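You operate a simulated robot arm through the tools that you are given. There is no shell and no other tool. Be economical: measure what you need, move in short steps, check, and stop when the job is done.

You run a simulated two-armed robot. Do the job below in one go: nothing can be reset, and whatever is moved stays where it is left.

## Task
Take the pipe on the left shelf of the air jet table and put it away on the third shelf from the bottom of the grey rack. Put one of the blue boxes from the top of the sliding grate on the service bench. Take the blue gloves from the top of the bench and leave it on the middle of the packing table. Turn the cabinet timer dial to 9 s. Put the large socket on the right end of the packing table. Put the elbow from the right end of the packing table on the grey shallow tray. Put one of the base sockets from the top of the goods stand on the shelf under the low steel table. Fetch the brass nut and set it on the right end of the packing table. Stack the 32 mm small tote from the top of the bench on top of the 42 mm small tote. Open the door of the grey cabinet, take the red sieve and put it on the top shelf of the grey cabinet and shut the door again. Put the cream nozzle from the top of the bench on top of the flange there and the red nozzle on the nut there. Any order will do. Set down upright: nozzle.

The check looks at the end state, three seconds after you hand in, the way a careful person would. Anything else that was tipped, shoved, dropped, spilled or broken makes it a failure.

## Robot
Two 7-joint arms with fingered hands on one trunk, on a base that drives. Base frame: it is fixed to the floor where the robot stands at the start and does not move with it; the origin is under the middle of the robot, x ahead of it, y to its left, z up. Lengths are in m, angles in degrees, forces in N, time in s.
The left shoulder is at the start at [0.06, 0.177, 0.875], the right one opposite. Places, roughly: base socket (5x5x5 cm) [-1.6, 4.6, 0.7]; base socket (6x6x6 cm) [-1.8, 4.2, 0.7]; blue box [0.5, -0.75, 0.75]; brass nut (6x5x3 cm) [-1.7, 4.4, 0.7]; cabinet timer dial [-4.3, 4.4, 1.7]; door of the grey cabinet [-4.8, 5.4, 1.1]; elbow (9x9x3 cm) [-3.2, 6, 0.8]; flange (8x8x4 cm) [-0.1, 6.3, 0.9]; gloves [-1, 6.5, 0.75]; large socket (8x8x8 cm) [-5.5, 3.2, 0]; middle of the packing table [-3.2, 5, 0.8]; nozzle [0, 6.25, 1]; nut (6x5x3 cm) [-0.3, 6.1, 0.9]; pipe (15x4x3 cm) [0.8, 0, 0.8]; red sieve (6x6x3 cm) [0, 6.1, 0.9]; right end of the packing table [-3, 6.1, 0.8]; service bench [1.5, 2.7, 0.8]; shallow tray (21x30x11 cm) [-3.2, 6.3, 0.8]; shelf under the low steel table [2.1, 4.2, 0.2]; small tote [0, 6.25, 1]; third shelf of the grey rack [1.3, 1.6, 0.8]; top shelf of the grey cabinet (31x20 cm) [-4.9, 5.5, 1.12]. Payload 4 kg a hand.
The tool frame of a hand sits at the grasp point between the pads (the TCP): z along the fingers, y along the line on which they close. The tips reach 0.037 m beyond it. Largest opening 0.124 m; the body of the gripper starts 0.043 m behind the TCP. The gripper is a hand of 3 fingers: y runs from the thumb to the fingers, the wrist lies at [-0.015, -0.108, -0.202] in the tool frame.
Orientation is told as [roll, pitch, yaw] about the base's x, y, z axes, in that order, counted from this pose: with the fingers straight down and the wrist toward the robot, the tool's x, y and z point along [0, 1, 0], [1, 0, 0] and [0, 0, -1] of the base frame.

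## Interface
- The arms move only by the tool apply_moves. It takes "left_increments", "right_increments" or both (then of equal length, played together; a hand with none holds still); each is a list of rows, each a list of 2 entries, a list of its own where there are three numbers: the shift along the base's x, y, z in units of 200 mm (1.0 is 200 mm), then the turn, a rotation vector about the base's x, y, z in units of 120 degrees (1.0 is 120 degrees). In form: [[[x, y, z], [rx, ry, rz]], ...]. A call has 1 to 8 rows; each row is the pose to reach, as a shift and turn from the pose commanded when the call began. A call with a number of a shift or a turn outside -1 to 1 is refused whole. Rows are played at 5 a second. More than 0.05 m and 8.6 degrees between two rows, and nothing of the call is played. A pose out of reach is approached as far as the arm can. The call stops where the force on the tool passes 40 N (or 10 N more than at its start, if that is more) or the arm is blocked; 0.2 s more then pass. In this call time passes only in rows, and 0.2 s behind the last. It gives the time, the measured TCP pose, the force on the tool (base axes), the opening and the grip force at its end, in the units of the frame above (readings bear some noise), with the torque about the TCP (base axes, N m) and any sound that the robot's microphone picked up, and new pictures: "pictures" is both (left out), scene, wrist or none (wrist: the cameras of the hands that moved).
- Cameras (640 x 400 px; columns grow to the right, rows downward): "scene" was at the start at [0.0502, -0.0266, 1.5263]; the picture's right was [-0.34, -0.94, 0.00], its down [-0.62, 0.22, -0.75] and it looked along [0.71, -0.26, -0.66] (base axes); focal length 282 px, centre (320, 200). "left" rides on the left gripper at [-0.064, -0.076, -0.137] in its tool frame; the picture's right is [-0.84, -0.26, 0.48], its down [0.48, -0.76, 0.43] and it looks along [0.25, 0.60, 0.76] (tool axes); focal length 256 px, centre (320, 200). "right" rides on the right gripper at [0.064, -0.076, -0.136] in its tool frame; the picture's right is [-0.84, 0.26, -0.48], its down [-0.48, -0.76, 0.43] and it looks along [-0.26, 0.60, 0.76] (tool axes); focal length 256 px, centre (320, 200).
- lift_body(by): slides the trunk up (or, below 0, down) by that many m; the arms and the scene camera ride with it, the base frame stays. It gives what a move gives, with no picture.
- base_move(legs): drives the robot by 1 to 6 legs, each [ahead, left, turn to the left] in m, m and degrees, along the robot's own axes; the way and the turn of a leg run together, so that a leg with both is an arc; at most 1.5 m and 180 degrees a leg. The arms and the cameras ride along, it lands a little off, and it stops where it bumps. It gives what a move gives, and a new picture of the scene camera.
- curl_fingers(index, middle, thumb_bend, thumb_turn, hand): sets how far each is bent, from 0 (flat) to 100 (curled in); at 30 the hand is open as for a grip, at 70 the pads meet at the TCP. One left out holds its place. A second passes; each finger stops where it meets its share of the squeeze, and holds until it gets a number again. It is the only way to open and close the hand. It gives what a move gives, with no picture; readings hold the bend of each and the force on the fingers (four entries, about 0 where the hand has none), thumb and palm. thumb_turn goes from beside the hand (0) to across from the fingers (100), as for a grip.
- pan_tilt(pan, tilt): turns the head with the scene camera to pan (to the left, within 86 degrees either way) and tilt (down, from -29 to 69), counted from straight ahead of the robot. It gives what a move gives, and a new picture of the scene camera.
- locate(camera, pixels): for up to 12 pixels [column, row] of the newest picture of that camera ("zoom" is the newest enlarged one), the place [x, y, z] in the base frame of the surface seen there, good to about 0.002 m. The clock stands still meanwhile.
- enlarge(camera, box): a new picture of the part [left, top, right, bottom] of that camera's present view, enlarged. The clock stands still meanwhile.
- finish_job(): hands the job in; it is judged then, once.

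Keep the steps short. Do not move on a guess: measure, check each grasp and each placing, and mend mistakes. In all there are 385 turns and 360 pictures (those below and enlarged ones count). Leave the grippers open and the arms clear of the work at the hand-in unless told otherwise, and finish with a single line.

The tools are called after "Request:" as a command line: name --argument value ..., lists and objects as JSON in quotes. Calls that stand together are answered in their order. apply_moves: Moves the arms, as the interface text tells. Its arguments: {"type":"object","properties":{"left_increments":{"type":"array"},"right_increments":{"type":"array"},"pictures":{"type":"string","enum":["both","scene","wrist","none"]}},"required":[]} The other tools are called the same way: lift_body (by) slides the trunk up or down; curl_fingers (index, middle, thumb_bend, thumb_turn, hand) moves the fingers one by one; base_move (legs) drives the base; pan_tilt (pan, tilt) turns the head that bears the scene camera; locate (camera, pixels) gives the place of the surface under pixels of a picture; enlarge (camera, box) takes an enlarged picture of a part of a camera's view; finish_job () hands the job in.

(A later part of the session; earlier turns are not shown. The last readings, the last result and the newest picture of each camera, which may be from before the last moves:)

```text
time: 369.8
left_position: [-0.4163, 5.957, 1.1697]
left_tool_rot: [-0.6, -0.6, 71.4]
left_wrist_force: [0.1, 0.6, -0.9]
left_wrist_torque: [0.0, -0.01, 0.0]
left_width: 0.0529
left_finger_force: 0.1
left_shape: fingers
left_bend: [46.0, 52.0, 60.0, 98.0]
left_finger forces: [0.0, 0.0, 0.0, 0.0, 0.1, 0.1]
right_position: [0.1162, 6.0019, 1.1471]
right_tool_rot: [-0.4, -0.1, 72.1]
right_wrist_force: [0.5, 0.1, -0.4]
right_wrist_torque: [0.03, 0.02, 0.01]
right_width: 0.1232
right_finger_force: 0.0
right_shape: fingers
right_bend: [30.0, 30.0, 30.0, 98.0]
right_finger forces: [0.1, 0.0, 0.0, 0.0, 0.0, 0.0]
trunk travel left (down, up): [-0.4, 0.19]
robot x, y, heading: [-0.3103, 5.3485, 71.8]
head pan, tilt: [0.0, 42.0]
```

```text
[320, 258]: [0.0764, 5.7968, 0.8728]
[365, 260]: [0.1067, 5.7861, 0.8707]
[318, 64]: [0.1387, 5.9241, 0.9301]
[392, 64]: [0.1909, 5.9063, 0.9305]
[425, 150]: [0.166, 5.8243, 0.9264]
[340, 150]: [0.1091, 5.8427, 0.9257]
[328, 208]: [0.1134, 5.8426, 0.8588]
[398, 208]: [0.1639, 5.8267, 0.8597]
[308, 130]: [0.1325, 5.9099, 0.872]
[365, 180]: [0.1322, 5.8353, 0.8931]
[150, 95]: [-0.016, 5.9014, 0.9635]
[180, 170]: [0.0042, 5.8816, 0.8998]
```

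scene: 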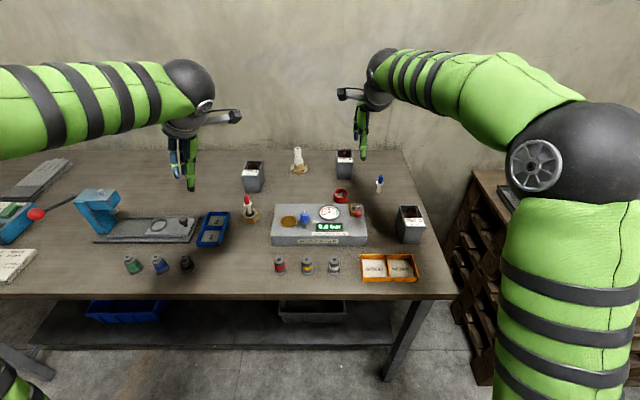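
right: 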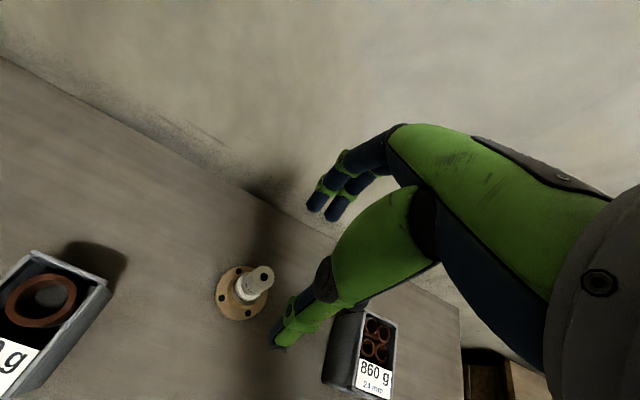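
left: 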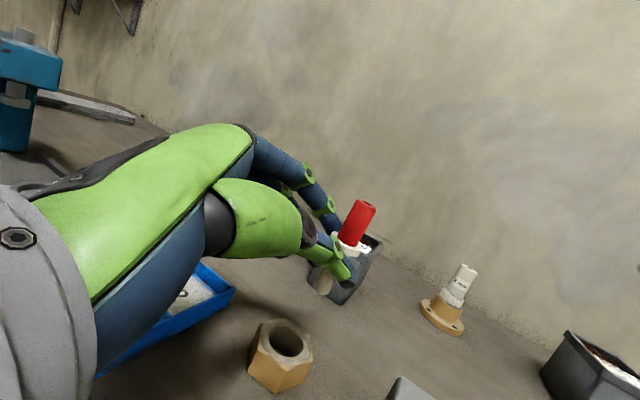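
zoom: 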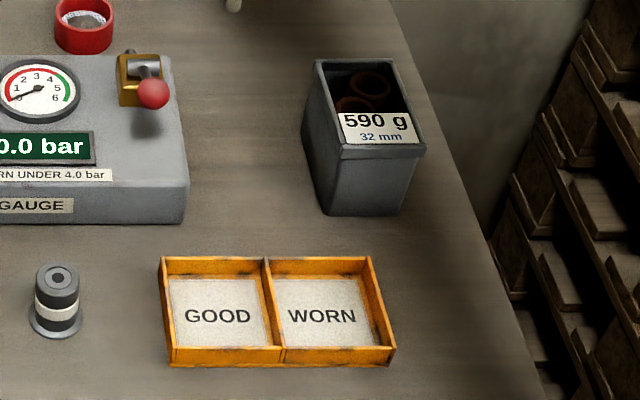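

Tote centre [0.1512,5.8744], gap before it 5.6 cm. I bring the right hand over it and lower to z≈0.97 first.

Request:
curl_fingers --hand "right" --index 33 --middle 33 --thumb_bend 33

Request:
apply_moves --right_increments '[[[0.06, -0.21, 0], [0, 0, 0]], [[0.12, -0.43, 0], [0, 0, 0]], [[0.175, -0.637, 0], [0, 0, 0]], [[0.175, -0.637, -0.22], [0, 0, 0]], [[0.175, -0.637, -0.45], [0, 0, 0]], [[0.175, -0.637, -0.68], [0, 0, 0]], [[0.175, -0.637, -0.86], [0, 0, 0]]]' --pictures "both"

```text
time: 370.8
left_position: [-0.4159, 5.9578, 1.1694]
left_tool_rot: [-0.6, -0.7, 71.4]
left_wrist_force: [1.3, -0.6, -0.7]
left_wrist_torque: [0.02, -0.01, 0.01]
left_width: 0.053
left_finger_force: 0.1
left_shape: fingers
left_bend: [46.0, 52.0, 60.0, 98.0]
left_finger forces: [0.0, 0.0, 0.1, 0.1, 0.0, 0.0]
right_position: [0.1165, 6.0009, 1.1473]
right_tool_rot: [-0.3, -0.2, 72.0]
right_wrist_force: [-0.4, -1.0, -0.1]
right_wrist_torque: [-0.01, -0.03, -0.01]
right_width: 0.115
right_finger_force: 0.1
right_shape: fingers
right_bend: [33.0, 33.0, 33.0, 98.0]
right_finger forces: [0.0, 0.0, 0.1, 0.1, 0.1, 0.0]
trunk travel left (down, up): [-0.4, 0.19]
robot x, y, heading: [-0.313, 5.3461, 72.0]
head pan, tilt: [0.0, 42.0]
```

```text
time: 372.4
left_position: [-0.4161, 5.9579, 1.1695]
left_tool_rot: [-0.5, -0.6, 71.4]
left_wrist_force: [-0.1, 0.7, 0.0]
left_wrist_torque: [0.0, 0.01, 0.0]
left_width: 0.0528
left_finger_force: 0.1
left_shape: fingers
left_bend: [46.0, 52.0, 60.0, 98.0]
left_finger forces: [0.0, 0.0, 0.1, 0.0, 0.0, 0.0]
right_position: [0.1515, 5.8732, 0.9721]
right_tool_rot: [-0.4, 0.0, 71.9]
right_wrist_force: [0.0, 0.0, -0.3]
right_wrist_torque: [-0.01, 0.01, 0.0]
right_width: 0.1146
right_finger_force: 0.0
right_shape: fingers
right_bend: [33.0, 33.0, 33.0, 98.0]
right_finger forces: [0.0, 0.0, 0.0, 0.0, 0.1, 0.0]
trunk travel left (down, up): [-0.4, 0.19]
robot x, y, heading: [-0.3123, 5.3483, 71.7]
head pan, tilt: [0.0, 42.0]
```

scene: 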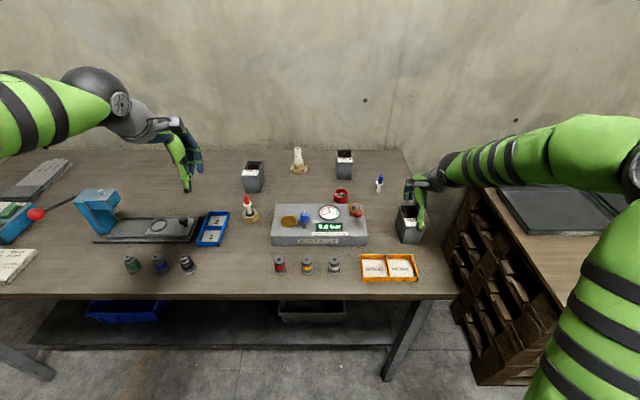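
right: 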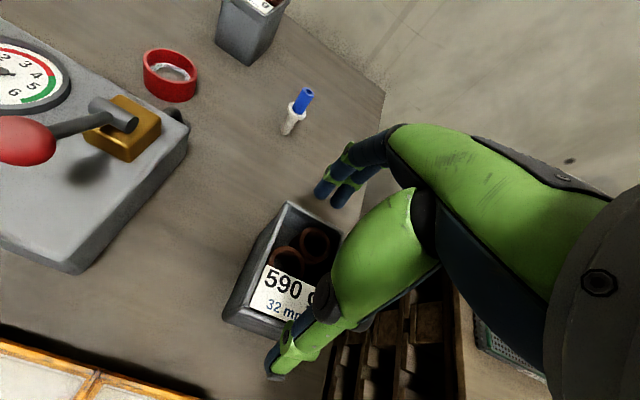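

Well placed: fingers behind, thumb before the tote. I lower to 0.905 with force watching.

Request:
apply_moves --right_increments '[[[0, 0, -0.12], [0, 0, 0]], [[0, 0, -0.24], [0, 0, 0]], [[0, 0, -0.335], [0, 0, 0]]]' --pictures "wrist"

```text
time: 373.2
left_position: [-0.4179, 5.9575, 1.1708]
left_tool_rot: [-0.6, -0.6, 71.4]
left_wrist_force: [0.1, 0.2, -0.3]
left_wrist_torque: [-0.01, 0.01, -0.03]
left_width: 0.0528
left_finger_force: 0.0
left_shape: fingers
left_bend: [46.0, 52.0, 60.0, 98.0]
left_finger forces: [0.0, 0.1, 0.1, 0.0, 0.1, 0.0]
right_position: [0.1486, 5.8738, 0.9066]
right_tool_rot: [-0.3, -0.2, 72.0]
right_wrist_force: [-0.9, -2.1, 6.4]
right_wrist_torque: [-0.07, 0.07, -0.01]
right_width: 0.1181
right_finger_force: 3.3
right_shape: fingers
right_bend: [33.0, 33.0, 32.0, 97.0]
right_finger forces: [1.6, 0.0, 0.0, 0.1, 5.1, 0.0]
trunk travel left (down, up): [-0.4, 0.19]
robot x, y, heading: [-0.31, 5.3428, 71.8]
head pan, tilt: [0.0, 42.0]
```

right: 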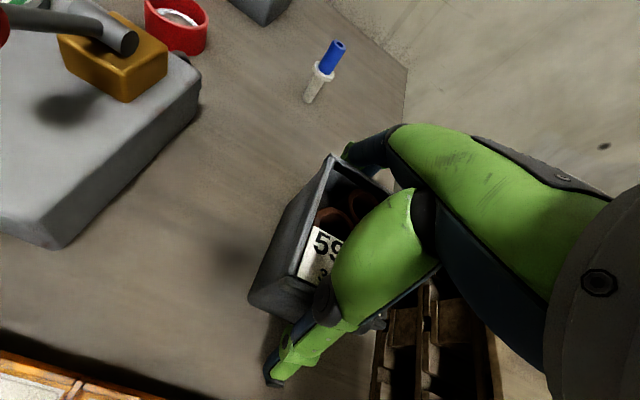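

Slight rubbing only. I close on the tote.

Request:
curl_fingers --hand "right" --index 53 --middle 53 --thumb_bend 53

Request:
apply_moves --right_increments '[[[0, 0, 0.03], [0, 0, 0]], [[0, 0, 0.12], [0, 0, 0]], [[0, 0, 0.25], [0, 0, 0]]]' --pictures "both"

```text
time: 374.2
left_position: [-0.4171, 5.9572, 1.1701]
left_tool_rot: [-0.6, -0.6, 71.4]
left_wrist_force: [-0.7, 0.0, 0.5]
left_wrist_torque: [0.01, -0.01, -0.03]
left_width: 0.0529
left_finger_force: 0.1
left_shape: fingers
left_bend: [46.0, 52.0, 60.0, 98.0]
left_finger forces: [0.0, 0.0, 0.0, 0.0, 0.0, 0.1]
right_position: [0.149, 5.8729, 0.9085]
right_tool_rot: [-0.3, -0.2, 71.8]
right_wrist_force: [4.6, -2.8, 20.3]
right_wrist_torque: [0.56, -0.16, -0.36]
right_width: 0.1215
right_finger_force: 31.3
right_shape: fingers
right_bend: [35.0, 38.0, 35.0, 97.0]
right_finger forces: [18.5, 10.0, 0.0, 0.1, 34.0, 0.1]
trunk travel left (down, up): [-0.4, 0.19]
robot x, y, heading: [-0.3153, 5.348, 71.8]
head pan, tilt: [0.0, 42.0]
```

```text
time: 375.0
left_position: [-0.4175, 5.9574, 1.1696]
left_tool_rot: [-0.6, -0.7, 71.5]
left_wrist_force: [-0.6, 0.8, 0.1]
left_wrist_torque: [-0.02, 0.04, -0.05]
left_width: 0.0528
left_finger_force: 0.0
left_shape: fingers
left_bend: [46.0, 52.0, 60.0, 98.0]
left_finger forces: [0.0, 0.0, 0.1, 0.1, 0.0, 0.1]
right_position: [0.151, 5.8735, 0.9549]
right_tool_rot: [-0.4, 0.1, 72.0]
right_wrist_force: [-0.7, -0.3, -5.4]
right_wrist_torque: [-0.07, -0.01, -0.03]
right_width: 0.1192
right_finger_force: 27.0
right_shape: fingers
right_bend: [35.0, 39.0, 37.0, 97.0]
right_finger forces: [16.9, 9.8, 0.1, 0.1, 27.6, 0.0]
trunk travel left (down, up): [-0.4, 0.19]
robot x, y, heading: [-0.3142, 5.3472, 71.6]
head pan, tilt: [0.0, 42.0]
```

scene: 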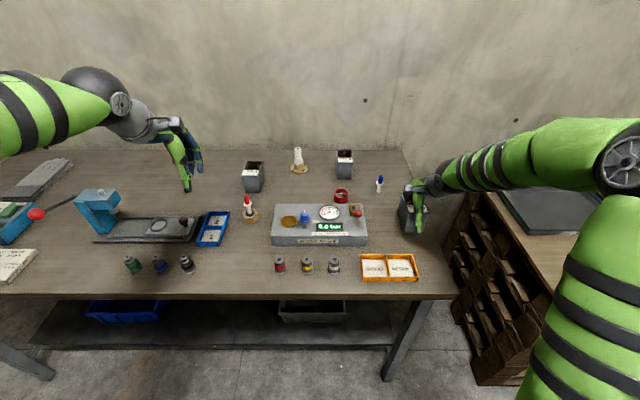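
right: 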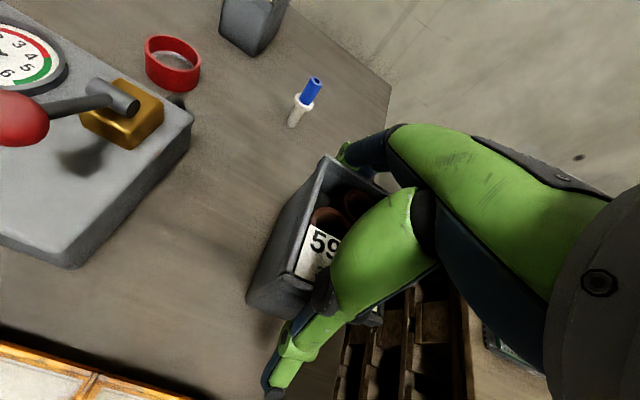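

The tote is lifted level (5.4 N). I raise it to z 1.13 and then drive the base forward-left to reach the 42 mm tote.

Request:
apply_moves --right_increments '[[[0, 0, 0.2], [0, 0, 0]], [[0, 0, 0.4], [0, 0, 0]], [[0, 0, 0.6], [0, 0, 0]], [[0, 0, 0.8], [0, 0, 0]], [[0, 0, 0.95], [0, 0, 0]]]' --pictures "none"

Request:
base_move --legs '[[0.14, 0.2, 0]]'

```text
time: 376.2
left_position: [-0.4154, 5.9572, 1.1693]
left_tool_rot: [-0.5, -0.5, 71.5]
left_wrist_force: [0.4, 0.3, -0.2]
left_wrist_torque: [0.01, 0.02, 0.02]
left_width: 0.0532
left_finger_force: 0.2
left_shape: fingers
left_bend: [46.0, 52.0, 60.0, 98.0]
left_finger forces: [0.1, 0.0, 0.1, 0.0, 0.1, 0.0]
right_position: [0.1506, 5.8743, 1.1468]
right_tool_rot: [-0.3, 0.1, 71.9]
right_wrist_force: [-0.2, -1.1, -5.8]
right_wrist_torque: [-0.03, 0.0, -0.02]
right_width: 0.1188
right_finger_force: 27.0
right_shape: fingers
right_bend: [35.0, 39.0, 37.0, 97.0]
right_finger forces: [16.7, 9.7, 0.0, 0.0, 27.0, 0.1]
trunk travel left (down, up): [-0.4, 0.19]
robot x, y, heading: [-0.3121, 5.3481, 71.8]
head pan, tilt: [0.0, 42.0]
```

```text
time: 378.0
left_position: [-0.5655, 6.1548, 1.1694]
left_tool_rot: [-0.7, -0.5, 71.7]
left_wrist_force: [0.5, -0.3, 0.2]
left_wrist_torque: [-0.03, 0.02, 0.01]
left_width: 0.0527
left_finger_force: 0.2
left_shape: fingers
left_bend: [46.0, 52.0, 60.0, 98.0]
left_finger forces: [0.0, 0.0, 0.0, 0.1, 0.0, 0.0]
right_position: [0.0, 6.0737, 1.1464]
right_tool_rot: [-0.4, 0.1, 72.2]
right_wrist_force: [-0.1, 0.0, -6.0]
right_wrist_torque: [-0.05, 0.01, -0.01]
right_width: 0.1192
right_finger_force: 27.2
right_shape: fingers
right_bend: [35.0, 39.0, 37.0, 97.0]
right_finger forces: [16.7, 9.7, 0.0, 0.0, 26.9, 0.0]
trunk travel left (down, up): [-0.4, 0.19]
robot x, y, heading: [-0.461, 5.5428, 71.7]
head pan, tilt: [0.0, 42.0]
```

scene: 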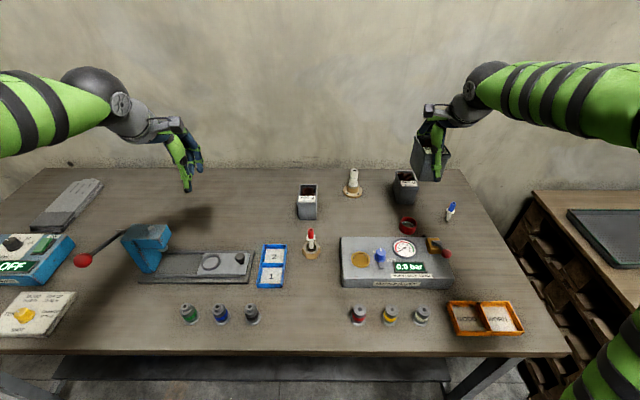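

Good view. I enlarge and measure the 42 mm tote's rim, and check the red nozzle.

Request:
enlarge --camera "scene" --box '[280, 170, 350, 270]'

Request:
locate --camera "zoom" --pixels '[[259, 63], [331, 63], [330, 130], [251, 130], [290, 90], [290, 70], [256, 165], [328, 165], [300, 240], [300, 285]]'

```text
4.00 times, centred on (315, 220) of scene
```

zoom: 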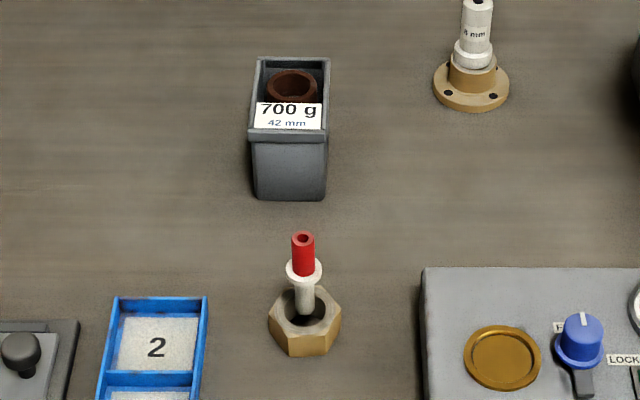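

```text
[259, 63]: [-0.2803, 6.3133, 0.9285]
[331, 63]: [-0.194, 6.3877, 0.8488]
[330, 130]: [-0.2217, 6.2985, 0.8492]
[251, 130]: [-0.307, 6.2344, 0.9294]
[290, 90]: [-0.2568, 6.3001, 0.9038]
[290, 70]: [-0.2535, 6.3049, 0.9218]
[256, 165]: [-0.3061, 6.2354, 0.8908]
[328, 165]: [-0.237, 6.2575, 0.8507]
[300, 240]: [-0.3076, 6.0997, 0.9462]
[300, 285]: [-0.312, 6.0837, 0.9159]
```

The red nozzle stands upright in the nut's middle. The 42 mm tote's rim centre is [-0.266,6.265], long axis 71°. I carry the tote there in two calls.

Request:
apply_moves --right_increments '[[[-0.2, 0.12, 0], [0, 0, 0]], [[-0.4, 0.25, 0], [0, 0, 0]], [[-0.6, 0.4, 0], [0, 0, 0]], [[-0.8, 0.55, 0], [0, 0, 0]], [[-0.97, 0.7, 0], [0, 0, -0.005]]]' --pictures "none"

Request:
apply_moves --right_increments '[[[-0.18, 0.12, 0], [0, 0, 0]], [[-0.36, 0.25, 0], [0, 0, 0]], [[-0.36, 0.25, -0.2], [0, 0, 0]], [[-0.36, 0.25, -0.4], [0, 0, 0]], [[-0.36, 0.25, -0.55], [0, 0, 0]]]' --pictures "both"

```text
time: 379.2
left_position: [-0.5675, 6.1572, 1.1686]
left_tool_rot: [-0.5, -0.5, 71.8]
left_wrist_force: [0.0, -0.4, 0.1]
left_wrist_torque: [-0.01, 0.02, -0.03]
left_width: 0.0529
left_finger_force: 0.1
left_shape: fingers
left_bend: [46.0, 52.0, 60.0, 98.0]
left_finger forces: [0.0, 0.0, 0.0, 0.0, 0.0, 0.1]
right_position: [-0.1914, 6.2137, 1.1478]
right_tool_rot: [-0.4, 0.0, 71.7]
right_wrist_force: [-0.2, -0.4, -6.2]
right_wrist_torque: [-0.05, 0.02, 0.0]
right_width: 0.1189
right_finger_force: 26.4
right_shape: fingers
right_bend: [35.0, 39.0, 37.0, 97.0]
right_finger forces: [17.0, 9.7, 0.0, 0.1, 26.9, 0.1]
trunk travel left (down, up): [-0.4, 0.19]
robot x, y, heading: [-0.4562, 5.5463, 71.7]
head pan, tilt: [0.0, 42.0]
```

```text
time: 380.4
left_position: [-0.5653, 6.1548, 1.1698]
left_tool_rot: [-0.6, -0.4, 71.5]
left_wrist_force: [-0.3, 0.5, -0.6]
left_wrist_torque: [0.01, -0.02, -0.02]
left_width: 0.0528
left_finger_force: 0.0
left_shape: fingers
left_bend: [46.0, 52.0, 60.0, 98.0]
left_finger forces: [0.0, 0.1, 0.0, 0.0, 0.0, 0.1]
right_position: [-0.2638, 6.2654, 1.0345]
right_tool_rot: [-0.2, 0.0, 71.6]
right_wrist_force: [0.3, 0.2, -5.1]
right_wrist_torque: [-0.05, 0.03, -0.04]
right_width: 0.1186
right_finger_force: 26.3
right_shape: fingers
right_bend: [35.0, 39.0, 37.0, 97.0]
right_finger forces: [16.7, 9.6, 0.0, 0.0, 26.5, 0.0]
trunk travel left (down, up): [-0.4, 0.19]
robot x, y, heading: [-0.4614, 5.5434, 72.0]
head pan, tilt: [0.0, 42.0]
```

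scene: 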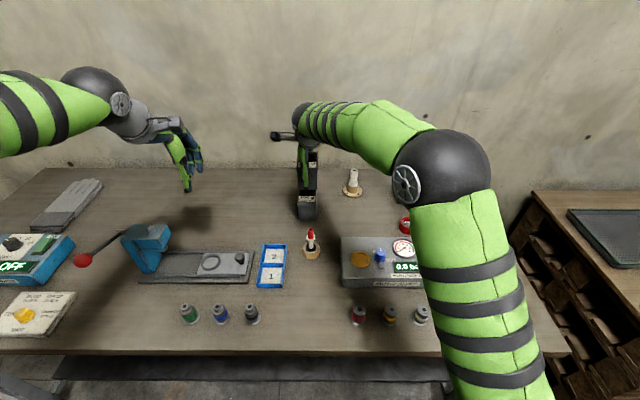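
right: 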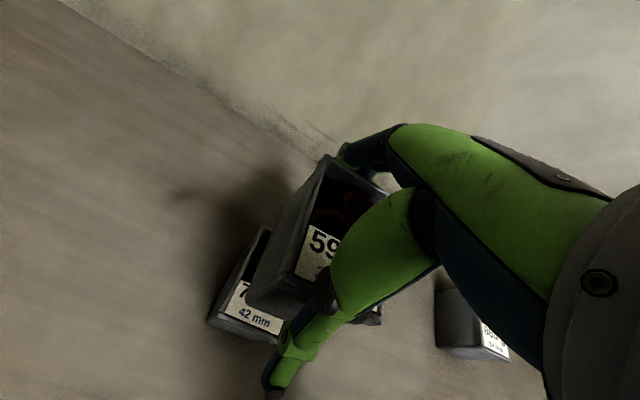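

I check the alignment of both totes in the enlarged head view.

Request:
enlarge --camera "scene" --box '[285, 145, 335, 230]'

```text
4.71 times, centred on (310, 188) of scene
```

zoom: 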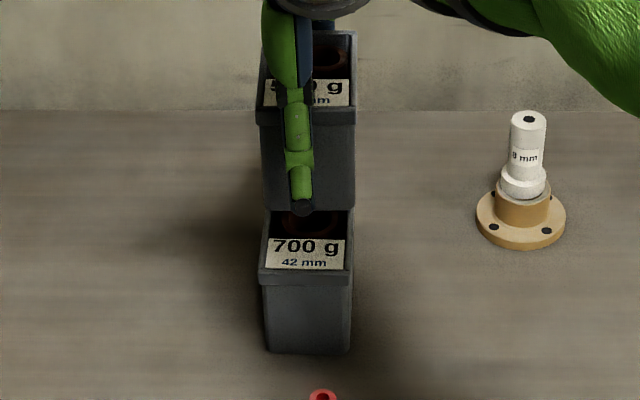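

Request:
locate --camera "zoom" --pixels '[[260, 115], [353, 118], [263, 200], [352, 204], [262, 272], [351, 275], [262, 60], [350, 40], [270, 212], [347, 214]]'

```text
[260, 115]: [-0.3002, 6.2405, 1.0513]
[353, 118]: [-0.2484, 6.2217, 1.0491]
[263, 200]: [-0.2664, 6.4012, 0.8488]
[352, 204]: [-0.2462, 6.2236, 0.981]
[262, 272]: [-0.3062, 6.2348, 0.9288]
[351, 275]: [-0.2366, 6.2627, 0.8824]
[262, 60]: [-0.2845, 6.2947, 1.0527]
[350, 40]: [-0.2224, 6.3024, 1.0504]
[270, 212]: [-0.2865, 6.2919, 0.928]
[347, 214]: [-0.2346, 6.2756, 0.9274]
```

Offset is (+4,+5) mm; I correct it and lower 0.035 m, then to contact.

Request:
apply_moves --right_increments '[[[-0.02, -0.025, 0], [0, 0, 0]], [[-0.02, -0.025, -0.1], [0, 0, 0]], [[-0.02, -0.025, -0.175], [0, 0, 0]], [[-0.02, -0.025, -0.2], [0, 0, 0]]]' --pictures "none"

Request:
enlarge --camera "scene" --box '[285, 145, 335, 230]'

```text
time: 381.4
left_position: [-0.5666, 6.1544, 1.169]
left_tool_rot: [-0.6, -0.6, 71.6]
left_wrist_force: [0.5, 0.5, 0.2]
left_wrist_torque: [0.0, 0.0, 0.0]
left_width: 0.0528
left_finger_force: 0.1
left_shape: fingers
left_bend: [46.0, 52.0, 60.0, 98.0]
left_finger forces: [0.0, 0.0, 0.1, 0.0, 0.0, 0.1]
right_position: [-0.2692, 6.2583, 0.9967]
right_tool_rot: [-0.3, -0.1, 71.6]
right_wrist_force: [1.0, -1.3, -6.0]
right_wrist_torque: [-0.08, 0.01, -0.01]
right_width: 0.1187
right_finger_force: 26.3
right_shape: fingers
right_bend: [35.0, 39.0, 37.0, 97.0]
right_finger forces: [16.7, 9.6, 0.1, 0.0, 26.4, 0.0]
trunk travel left (down, up): [-0.4, 0.19]
robot x, y, heading: [-0.4558, 5.5415, 71.8]
head pan, tilt: [0.0, 42.0]
```

```text
4.71 times, centred on (310, 188) of scene
```

zoom: 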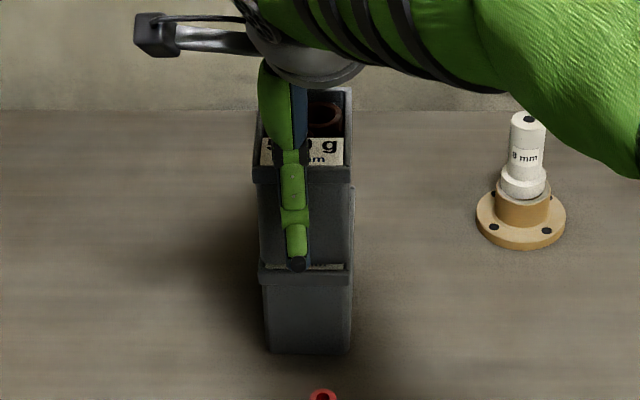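

Well aligned. I lower in 2–3 mm steps to contact.

Request:
apply_moves --right_increments '[[[0, 0.005, -0.02], [0, 0, 0]], [[0, 0.005, -0.035], [0, 0, 0]], [[0, 0.005, -0.047], [0, 0, 0]]]' --pictures "none"

```text
time: 382.2
left_position: [-0.5666, 6.1534, 1.1694]
left_tool_rot: [-0.6, -0.6, 71.6]
left_wrist_force: [-0.8, -0.4, -0.2]
left_wrist_torque: [-0.03, 0.0, 0.04]
left_width: 0.0528
left_finger_force: 0.0
left_shape: fingers
left_bend: [46.0, 52.0, 60.0, 98.0]
left_finger forces: [0.0, 0.1, 0.1, 0.0, 0.1, 0.0]
right_position: [-0.2701, 6.2589, 0.9908]
right_tool_rot: [-0.2, -0.3, 71.5]
right_wrist_force: [0.5, 1.2, 12.3]
right_wrist_torque: [0.97, -0.19, -0.01]
right_width: 0.1191
right_finger_force: 28.0
right_shape: fingers
right_bend: [35.0, 38.0, 37.0, 97.0]
right_finger forces: [18.1, 10.9, 0.0, 0.1, 26.8, 0.0]
trunk travel left (down, up): [-0.4, 0.19]
robot x, y, heading: [-0.4586, 5.5457, 72.0]
head pan, tilt: [0.0, 42.0]
```

Contact (12 N). I release in two steps and look.

Request:
curl_fingers --hand "right" --index 34 --middle 36 --thumb_bend 35

Request:
curl_fingers --hand "right" --index 30 --middle 30 --thumb_bend 30

Request:
enlarge --camera "scene" --box '[285, 145, 335, 230]'

```text
time: 383.2
left_position: [-0.5657, 6.1533, 1.1704]
left_tool_rot: [-0.6, -0.6, 71.6]
left_wrist_force: [-0.7, 0.4, 0.3]
left_wrist_torque: [0.01, 0.0, 0.02]
left_width: 0.0528
left_finger_force: 0.1
left_shape: fingers
left_bend: [46.0, 52.0, 60.0, 98.0]
left_finger forces: [0.0, 0.1, 0.1, 0.0, 0.0, 0.0]
right_position: [-0.2702, 6.2586, 0.9883]
right_tool_rot: [-0.2, -0.1, 71.7]
right_wrist_force: [-0.7, -0.4, 8.5]
right_wrist_torque: [0.32, -0.04, 0.01]
right_width: 0.1157
right_finger_force: 6.6
right_shape: fingers
right_bend: [32.0, 35.0, 34.0, 97.0]
right_finger forces: [5.2, 2.4, 0.0, 0.0, 6.4, 0.0]
trunk travel left (down, up): [-0.4, 0.19]
robot x, y, heading: [-0.4581, 5.5403, 71.7]
head pan, tilt: [0.0, 42.0]
```

```text
time: 384.2
left_position: [-0.5665, 6.1538, 1.17]
left_tool_rot: [-0.7, -0.7, 71.5]
left_wrist_force: [0.3, -1.0, 0.9]
left_wrist_torque: [0.0, 0.0, 0.02]
left_width: 0.053
left_finger_force: 0.0
left_shape: fingers
left_bend: [46.0, 52.0, 60.0, 98.0]
left_finger forces: [0.0, 0.0, 0.0, 0.0, 0.0, 0.0]
right_position: [-0.2698, 6.2589, 0.988]
right_tool_rot: [-0.3, 0.0, 71.6]
right_wrist_force: [0.5, 0.3, -1.0]
right_wrist_torque: [-0.03, 0.03, -0.03]
right_width: 0.1236
right_finger_force: 0.2
right_shape: fingers
right_bend: [30.0, 30.0, 30.0, 97.0]
right_finger forces: [0.4, 0.1, 0.1, 0.1, 0.0, 0.0]
trunk travel left (down, up): [-0.4, 0.19]
robot x, y, heading: [-0.4604, 5.5434, 72.0]
head pan, tilt: [0.0, 42.0]
```

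```text
4.71 times, centred on (310, 188) of scene
```

zoom: 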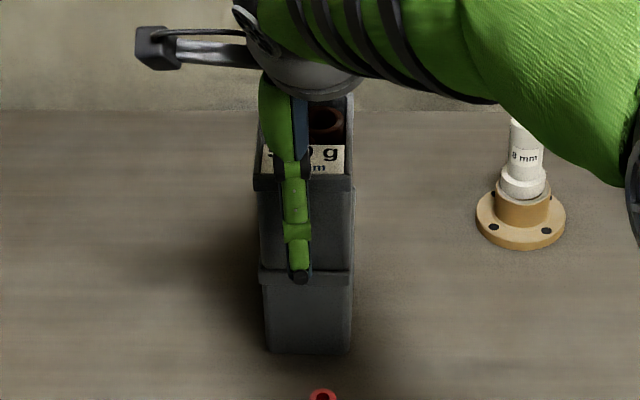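

Stacked and stable. I open a bit more and rise slowly, watching the tower.

Request:
curl_fingers --hand "right" --index 24 --middle 24 --thumb_bend 24

Request:
apply_moves --right_increments '[[[0, 0, 0.1], [0, 0, 0]], [[0, 0, 0.25], [0, 0, 0]], [[0, 0, 0.45], [0, 0, 0]], [[0, 0, 0.65], [0, 0, 0]], [[0, 0, 0.82], [0, 0, 0]]]' --pictures "both"

```text
time: 385.2
left_position: [-0.566, 6.1546, 1.1693]
left_tool_rot: [-0.6, -0.6, 71.6]
left_wrist_force: [0.3, 0.9, 0.2]
left_wrist_torque: [0.01, 0.01, -0.04]
left_width: 0.053
left_finger_force: 0.0
left_shape: fingers
left_bend: [46.0, 52.0, 60.0, 98.0]
left_finger forces: [0.0, 0.0, 0.0, 0.0, 0.0, 0.0]
right_position: [-0.2705, 6.2584, 0.9878]
right_tool_rot: [-0.3, 0.1, 71.7]
right_wrist_force: [0.0, 0.6, 0.1]
right_wrist_torque: [-0.01, 0.01, -0.01]
right_width: 0.1348
right_finger_force: 0.0
right_shape: fingers
right_bend: [24.0, 24.0, 24.0, 97.0]
right_finger forces: [0.0, 0.1, 0.0, 0.0, 0.1, 0.0]
trunk travel left (down, up): [-0.4, 0.19]
robot x, y, heading: [-0.4605, 5.5464, 71.7]
head pan, tilt: [0.0, 42.0]
```

```text
time: 386.4
left_position: [-0.5664, 6.1542, 1.1697]
left_tool_rot: [-0.6, -0.6, 71.6]
left_wrist_force: [-1.4, -0.3, -0.4]
left_wrist_torque: [0.0, 0.0, 0.03]
left_width: 0.0525
left_finger_force: 0.0
left_shape: fingers
left_bend: [46.0, 52.0, 60.0, 98.0]
left_finger forces: [0.1, 0.1, 0.1, 0.0, 0.1, 0.1]
right_position: [-0.2678, 6.2619, 1.1525]
right_tool_rot: [-0.3, 0.0, 71.6]
right_wrist_force: [0.4, 0.5, 0.1]
right_wrist_torque: [0.07, 0.0, 0.0]
right_width: 0.135
right_finger_force: 0.0
right_shape: fingers
right_bend: [24.0, 24.0, 24.0, 97.0]
right_finger forces: [0.0, 0.1, 0.0, 0.1, 0.1, 0.0]
trunk travel left (down, up): [-0.4, 0.19]
robot x, y, heading: [-0.4615, 5.5435, 71.9]
head pan, tilt: [0.0, 42.0]
```

scene: 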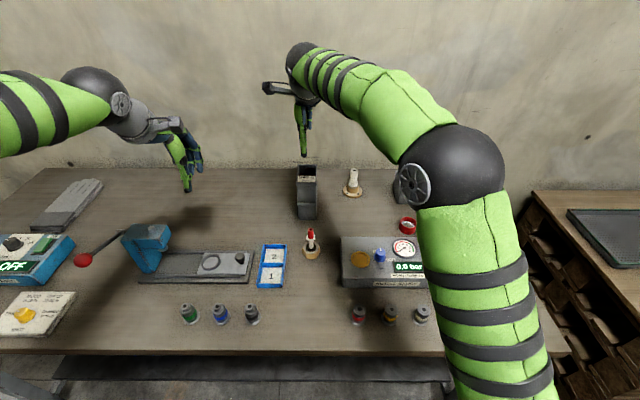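
right: 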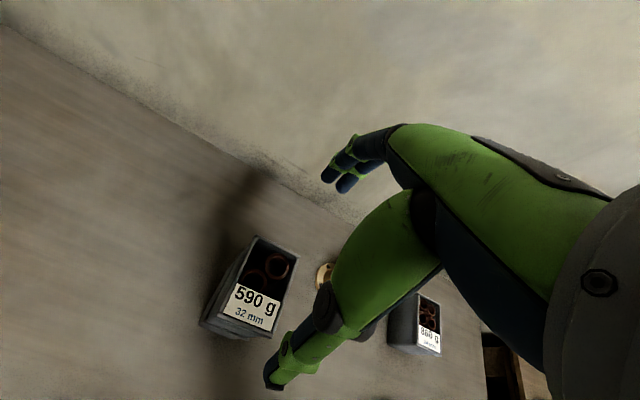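

The tote stack stands. Next the red sieve: I turn the right hand +90° (wrist to the right) while moving toward it, then look.

Request:
curl_fingers --hand "right" --index 32 --middle 32 --thumb_bend 32

Request:
apply_moves --right_increments '[[[0.1, -0.1, 0], [0, 0, 0.068]], [[0.25, -0.2, 0], [0, 0, 0.136]], [[0.4, -0.3, 0], [0, 0, 0.204]], [[0.55, -0.4, 0], [0, 0, 0.272]], [[0.7, -0.5, 0], [0, 0, 0.34]], [[0.85, -0.6, 0], [0, 0, 0.408]], [[0.98, -0.68, 0], [0, 0, 0.476]]]' --pictures "none"

Request:
apply_moves --right_increments '[[[0.15, -0.06, 0], [0, 0, 0.068]], [[0.3, -0.12, 0], [0, 0, 0.136]], [[0.42, -0.175, 0], [0, 0, 0.204]], [[0.42, -0.175, 0], [0, 0, 0.272]]]' --pictures "both"

```text
time: 387.4
left_position: [-0.5656, 6.1544, 1.1705]
left_tool_rot: [-0.6, -0.6, 71.6]
left_wrist_force: [0.0, 0.2, 0.0]
left_wrist_torque: [0.01, 0.05, 0.04]
left_width: 0.0528
left_finger_force: 0.0
left_shape: fingers
left_bend: [46.0, 52.0, 60.0, 98.0]
left_finger forces: [0.1, 0.0, 0.0, 0.0, 0.0, 0.0]
right_position: [-0.2678, 6.2614, 1.1532]
right_tool_rot: [-0.4, 0.0, 71.6]
right_wrist_force: [-0.4, -0.3, -0.3]
right_wrist_torque: [0.0, 0.02, -0.03]
right_width: 0.1177
right_finger_force: 0.0
right_shape: fingers
right_bend: [32.0, 32.0, 32.0, 97.0]
right_finger forces: [0.0, 0.0, 0.1, 0.1, 0.0, 0.0]
trunk travel left (down, up): [-0.4, 0.19]
robot x, y, heading: [-0.4616, 5.5444, 71.9]
head pan, tilt: [0.0, 42.0]
```

```text
time: 389.0
left_position: [-0.5654, 6.1542, 1.1697]
left_tool_rot: [-0.6, -0.6, 71.7]
left_wrist_force: [0.4, -0.1, -0.6]
left_wrist_torque: [0.0, -0.01, 0.0]
left_width: 0.0531
left_finger_force: 0.1
left_shape: fingers
left_bend: [46.0, 52.0, 60.0, 98.0]
left_finger forces: [0.0, 0.0, 0.0, 0.0, 0.1, 0.1]
right_position: [-0.0736, 6.1217, 1.151]
right_tool_rot: [-0.3, -0.1, 128.8]
right_wrist_force: [-0.4, -0.2, -0.1]
right_wrist_torque: [-0.02, 0.02, 0.01]
right_width: 0.1179
right_finger_force: 0.1
right_shape: fingers
right_bend: [32.0, 32.0, 32.0, 98.0]
right_finger forces: [0.0, 0.1, 0.0, 0.1, 0.1, 0.0]
trunk travel left (down, up): [-0.4, 0.19]
robot x, y, heading: [-0.4601, 5.5466, 71.7]
head pan, tilt: [0.0, 42.0]
```

```text
time: 390.0
left_position: [-0.5675, 6.1542, 1.1683]
left_tool_rot: [-0.6, -0.6, 71.6]
left_wrist_force: [0.1, -0.4, 0.3]
left_wrist_torque: [-0.03, 0.0, -0.01]
left_width: 0.0529
left_finger_force: 0.1
left_shape: fingers
left_bend: [46.0, 52.0, 60.0, 98.0]
left_finger forces: [0.0, 0.0, 0.1, 0.0, 0.0, 0.0]
right_position: [0.009, 6.0896, 1.1523]
right_tool_rot: [-0.3, -0.1, 161.5]
right_wrist_force: [-1.0, -0.4, 0.3]
right_wrist_torque: [0.04, -0.01, 0.0]
right_width: 0.1178
right_finger_force: 0.0
right_shape: fingers
right_bend: [32.0, 32.0, 32.0, 98.0]
right_finger forces: [0.1, 0.0, 0.1, 0.0, 0.0, 0.1]
trunk travel left (down, up): [-0.4, 0.19]
robot x, y, heading: [-0.4624, 5.5413, 72.0]
head pan, tilt: [0.0, 42.0]
```

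scene: 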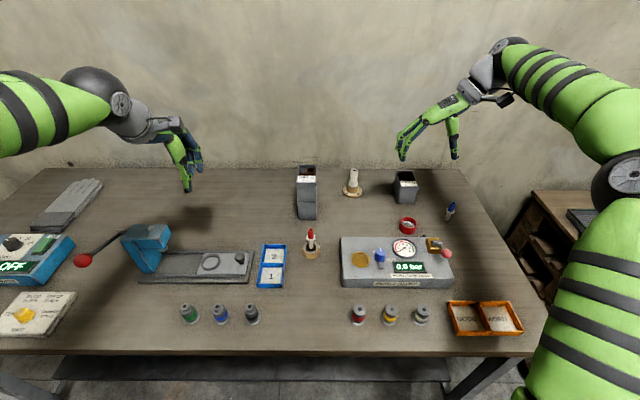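
right: 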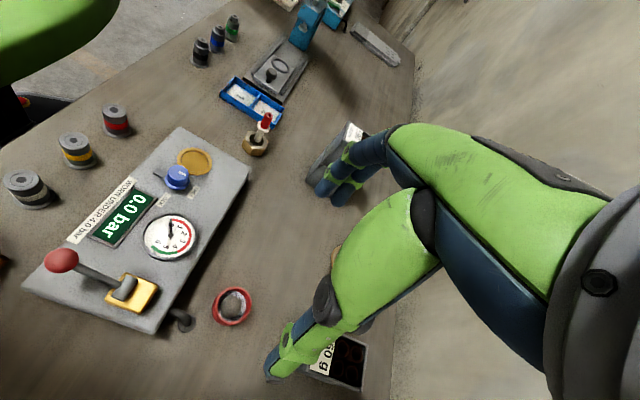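

Good view from the wrist: the sieve at (232,307) lies free on the finger line. I measure it, then tilt the hand 30° forward for the later shelf placing.

Request:
locate --camera "right" --pixels '[[214, 306], [250, 303], [233, 289], [231, 325], [182, 318], [128, 292], [345, 340], [120, 300]]'

Request:
apply_moves --right_increments '[[[0, -0.03, -0.1], [0.06, -0.0205, 0]], [[0, -0.06, -0.2], [0.12, -0.041, 0]], [[0, -0.08, -0.3], [0.18, -0.0615, 0]], [[0, -0.08, -0.4], [0.2365, -0.0813, 0]]]' --pictures "wrist"

```text
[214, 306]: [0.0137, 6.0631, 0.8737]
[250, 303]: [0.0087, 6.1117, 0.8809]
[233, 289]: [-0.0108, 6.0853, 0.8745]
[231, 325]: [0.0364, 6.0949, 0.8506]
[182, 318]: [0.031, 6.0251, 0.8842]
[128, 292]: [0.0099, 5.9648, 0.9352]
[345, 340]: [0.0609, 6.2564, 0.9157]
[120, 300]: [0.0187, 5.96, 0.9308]
```

```text
time: 391.0
left_position: [-0.5656, 6.1543, 1.1688]
left_tool_rot: [-0.6, -0.6, 71.6]
left_wrist_force: [0.7, -0.5, -0.6]
left_wrist_torque: [-0.03, -0.03, 0.01]
left_width: 0.053
left_finger_force: 0.0
left_shape: fingers
left_bend: [46.0, 52.0, 60.0, 98.0]
left_finger forces: [0.0, 0.0, 0.0, 0.0, 0.0, 0.1]
right_position: [0.0074, 6.0714, 1.0703]
right_tool_rot: [-30.5, 0.1, 161.3]
right_wrist_force: [-0.2, 0.4, -0.5]
right_wrist_torque: [0.02, -0.01, 0.01]
right_width: 0.1177
right_finger_force: 0.1
right_shape: fingers
right_bend: [32.0, 32.0, 32.0, 98.0]
right_finger forces: [0.1, 0.0, 0.0, 0.0, 0.0, 0.0]
trunk travel left (down, up): [-0.4, 0.19]
robot x, y, heading: [-0.4591, 5.5442, 71.8]
head pan, tilt: [0.0, 42.0]
```

right: 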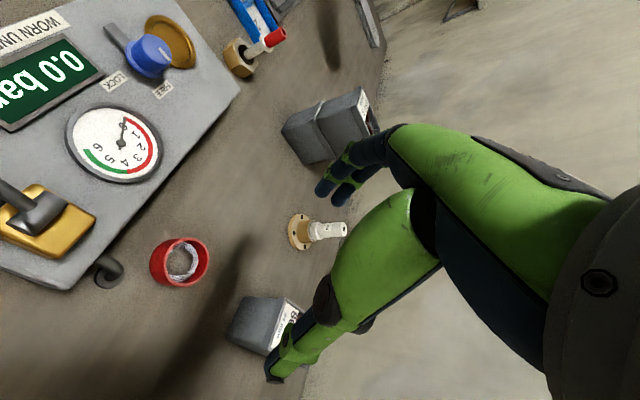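

The tilt is right (fingers forward-down). I descend vertically to z≈0.893 in two calls.

Request:
apply_moves --right_increments '[[[0, 0, -0.2], [0, 0, 0]], [[0, 0.005, -0.4], [0, 0, 0]], [[0, 0.007, -0.6], [0, 0, 0]], [[0, 0.007, -0.7], [0, 0, 0]]]' --pictures "wrist"

```text
time: 392.0
left_position: [-0.566, 6.1548, 1.1692]
left_tool_rot: [-0.5, -0.6, 71.6]
left_wrist_force: [0.4, 0.4, 0.0]
left_wrist_torque: [0.02, 0.0, -0.02]
left_width: 0.0529
left_finger_force: 0.0
left_shape: fingers
left_bend: [46.0, 52.0, 60.0, 98.0]
left_finger forces: [0.0, 0.1, 0.1, 0.1, 0.0, 0.0]
right_position: [0.0083, 6.0749, 0.9305]
right_tool_rot: [-30.4, 0.0, 161.2]
right_wrist_force: [-0.3, -0.6, -0.4]
right_wrist_torque: [0.02, 0.01, -0.01]
right_width: 0.1177
right_finger_force: 0.1
right_shape: fingers
right_bend: [32.0, 32.0, 32.0, 98.0]
right_finger forces: [0.1, 0.1, 0.1, 0.0, 0.0, 0.0]
trunk travel left (down, up): [-0.4, 0.19]
robot x, y, heading: [-0.4565, 5.546, 71.9]
head pan, tilt: [0.0, 42.0]
```

right: 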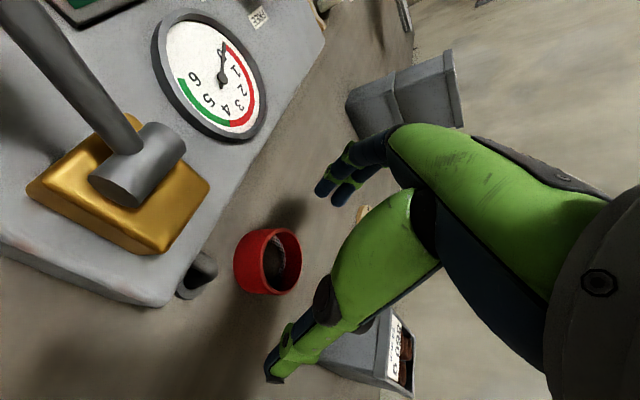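

Clear on both sides. I lower the last 3.7 cm and close gently.

Request:
apply_moves --right_increments '[[[0, 0, -0.1], [0, 0, 0]], [[0, 0, -0.18], [0, 0, 0]]]' --pictures "none"

Request:
curl_fingers --hand "right" --index 58 --middle 58 --thumb_bend 58

Request:
apply_moves --right_increments '[[[0, 0, 0.03], [0, 0, 0]], [[0, 0, 0.12], [0, 0, 0]], [[0, 0, 0.3], [0, 0, 0]]]' --pictures "wrist"

```text
time: 392.6
left_position: [-0.5651, 6.1537, 1.1689]
left_tool_rot: [-0.6, -0.5, 71.6]
left_wrist_force: [0.7, 0.9, 0.5]
left_wrist_torque: [-0.02, -0.02, 0.04]
left_width: 0.0532
left_finger_force: 0.1
left_shape: fingers
left_bend: [46.0, 52.0, 60.0, 98.0]
left_finger forces: [0.0, 0.0, 0.1, 0.0, 0.0, 0.1]
right_position: [0.011, 6.0748, 0.8967]
right_tool_rot: [-30.4, 0.1, 161.2]
right_wrist_force: [-0.2, 0.1, -0.4]
right_wrist_torque: [-0.02, -0.03, -0.01]
right_width: 0.1175
right_finger_force: 0.1
right_shape: fingers
right_bend: [32.0, 32.0, 32.0, 98.0]
right_finger forces: [0.0, 0.0, 0.1, 0.1, 0.1, 0.1]
trunk travel left (down, up): [-0.4, 0.19]
robot x, y, heading: [-0.4574, 5.5441, 72.1]
head pan, tilt: [0.0, 42.0]
```

```text
time: 393.6
left_position: [-0.5664, 6.1553, 1.1693]
left_tool_rot: [-0.6, -0.6, 71.6]
left_wrist_force: [-0.9, -0.3, -0.4]
left_wrist_torque: [0.01, 0.0, -0.04]
left_width: 0.0529
left_finger_force: 0.0
left_shape: fingers
left_bend: [46.0, 52.0, 60.0, 98.0]
left_finger forces: [0.1, 0.0, 0.1, 0.1, 0.1, 0.1]
right_position: [0.0105, 6.0741, 0.8983]
right_tool_rot: [-30.2, 0.2, 161.3]
right_wrist_force: [-0.9, -1.0, 1.2]
right_wrist_torque: [0.05, 0.09, 0.01]
right_width: 0.0512
right_finger_force: 5.4
right_shape: fingers
right_bend: [54.0, 55.0, 56.0, 97.0]
right_finger forces: [3.3, 2.1, 0.0, 0.0, 5.6, 0.0]
trunk travel left (down, up): [-0.4, 0.19]
robot x, y, heading: [-0.4599, 5.5448, 71.7]
head pan, tilt: [0.0, 42.0]
```

```text
time: 394.4
left_position: [-0.5666, 6.1533, 1.1693]
left_tool_rot: [-0.6, -0.6, 71.6]
left_wrist_force: [-0.6, 0.0, -0.3]
left_wrist_torque: [0.0, -0.01, -0.02]
left_width: 0.0526
left_finger_force: 0.1
left_shape: fingers
left_bend: [46.0, 52.0, 60.0, 98.0]
left_finger forces: [0.0, 0.0, 0.1, 0.0, 0.0, 0.0]
right_position: [0.0083, 6.0733, 0.9531]
right_tool_rot: [-30.2, 0.2, 161.3]
right_wrist_force: [0.5, -0.5, -1.5]
right_wrist_torque: [-0.02, -0.01, -0.02]
right_width: 0.0507
right_finger_force: 4.8
right_shape: fingers
right_bend: [54.0, 55.0, 56.0, 97.0]
right_finger forces: [2.8, 1.9, 0.0, 0.0, 5.2, 0.0]
trunk travel left (down, up): [-0.4, 0.19]
robot x, y, heading: [-0.4637, 5.5439, 72.2]
head pan, tilt: [0.0, 42.0]
```

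right: 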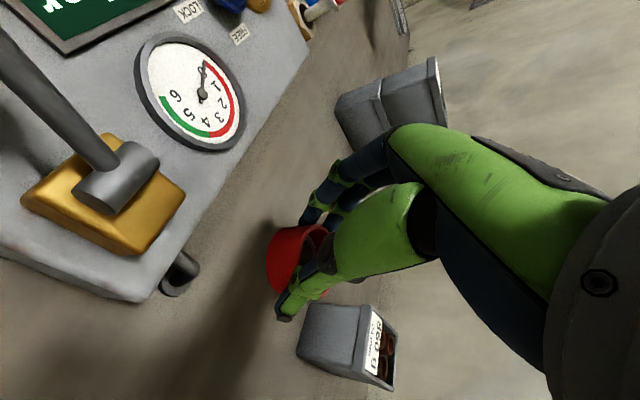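

Held. I firm the grip slightly, raise 0.18 m and back away from the bench.

Request:
curl_fingers --hand "right" --index 61 --middle 61 --thumb_bend 61

Request:
apply_moves --right_increments '[[[0, 0, 0.2], [0, 0, 0]], [[0, 0, 0.4], [0, 0, 0]], [[0, 0, 0.6], [0, 0, 0]], [[0, 0, 0.8], [0, 0, 0]], [[0, 0, 0.95], [0, 0, 0]]]' --pictures "none"

Request:
base_move --legs '[[-0.45, 0, 0]]'

```text
time: 395.4
left_position: [-0.5665, 6.1548, 1.1691]
left_tool_rot: [-0.6, -0.6, 71.6]
left_wrist_force: [0.2, 0.7, 0.0]
left_wrist_torque: [-0.03, 0.0, 0.01]
left_width: 0.0529
left_finger_force: 0.0
left_shape: fingers
left_bend: [46.0, 52.0, 60.0, 98.0]
left_finger forces: [0.0, 0.0, 0.0, 0.0, 0.1, 0.0]
right_position: [0.008, 6.0732, 0.9514]
right_tool_rot: [-30.4, 0.1, 161.3]
right_wrist_force: [-0.5, -0.4, -1.6]
right_wrist_torque: [-0.02, 0.02, 0.0]
right_width: 0.0475
right_finger_force: 10.3
right_shape: fingers
right_bend: [56.0, 57.0, 58.0, 97.0]
right_finger forces: [4.9, 5.5, 0.0, 0.0, 11.0, 0.0]
trunk travel left (down, up): [-0.4, 0.19]
robot x, y, heading: [-0.4556, 5.5425, 72.0]
head pan, tilt: [0.0, 42.0]
```

```text
time: 396.6
left_position: [-0.566, 6.1544, 1.1689]
left_tool_rot: [-0.6, -0.5, 71.6]
left_wrist_force: [-0.1, -0.8, 0.0]
left_wrist_torque: [-0.01, -0.01, 0.01]
left_width: 0.0526
left_finger_force: 0.0
left_shape: fingers
left_bend: [46.0, 52.0, 60.0, 98.0]
left_finger forces: [0.1, 0.1, 0.0, 0.0, 0.1, 0.1]
right_position: [0.0082, 6.076, 1.1496]
right_tool_rot: [-30.3, 0.1, 161.3]
right_wrist_force: [0.1, 1.7, -1.0]
right_wrist_torque: [-0.04, 0.02, -0.02]
right_width: 0.0479
right_finger_force: 11.1
right_shape: fingers
right_bend: [56.0, 57.0, 58.0, 97.0]
right_finger forces: [4.7, 5.5, 0.0, 0.0, 10.8, 0.2]
trunk travel left (down, up): [-0.4, 0.19]
robot x, y, heading: [-0.4575, 5.5425, 72.0]
head pan, tilt: [0.0, 42.0]
```

```text
time: 399.4
left_position: [-0.7072, 5.7193, 1.1695]
left_tool_rot: [-0.6, -0.7, 71.4]
left_wrist_force: [0.9, -0.6, 1.2]
left_wrist_torque: [0.0, -0.01, 0.0]
left_width: 0.053
left_finger_force: 0.1
left_shape: fingers
left_bend: [46.0, 52.0, 60.0, 98.0]
left_finger forces: [0.1, 0.0, 0.0, 0.0, 0.1, 0.0]
right_position: [-0.1328, 5.6377, 1.15]
right_tool_rot: [-30.4, 0.2, 161.1]
right_wrist_force: [0.6, -0.1, -0.8]
right_wrist_torque: [-0.02, 0.03, 0.01]
right_width: 0.0478
right_finger_force: 10.5
right_shape: fingers
right_bend: [56.0, 57.0, 58.0, 97.0]
right_finger forces: [4.8, 5.6, 0.0, 0.0, 10.8, 0.0]
trunk travel left (down, up): [-0.4, 0.19]
robot x, y, heading: [-0.6001, 5.1083, 71.8]
head pan, tilt: [0.0, 42.0]
```

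scene: 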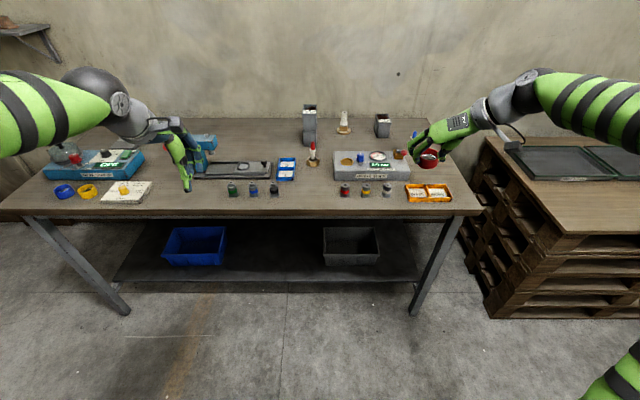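

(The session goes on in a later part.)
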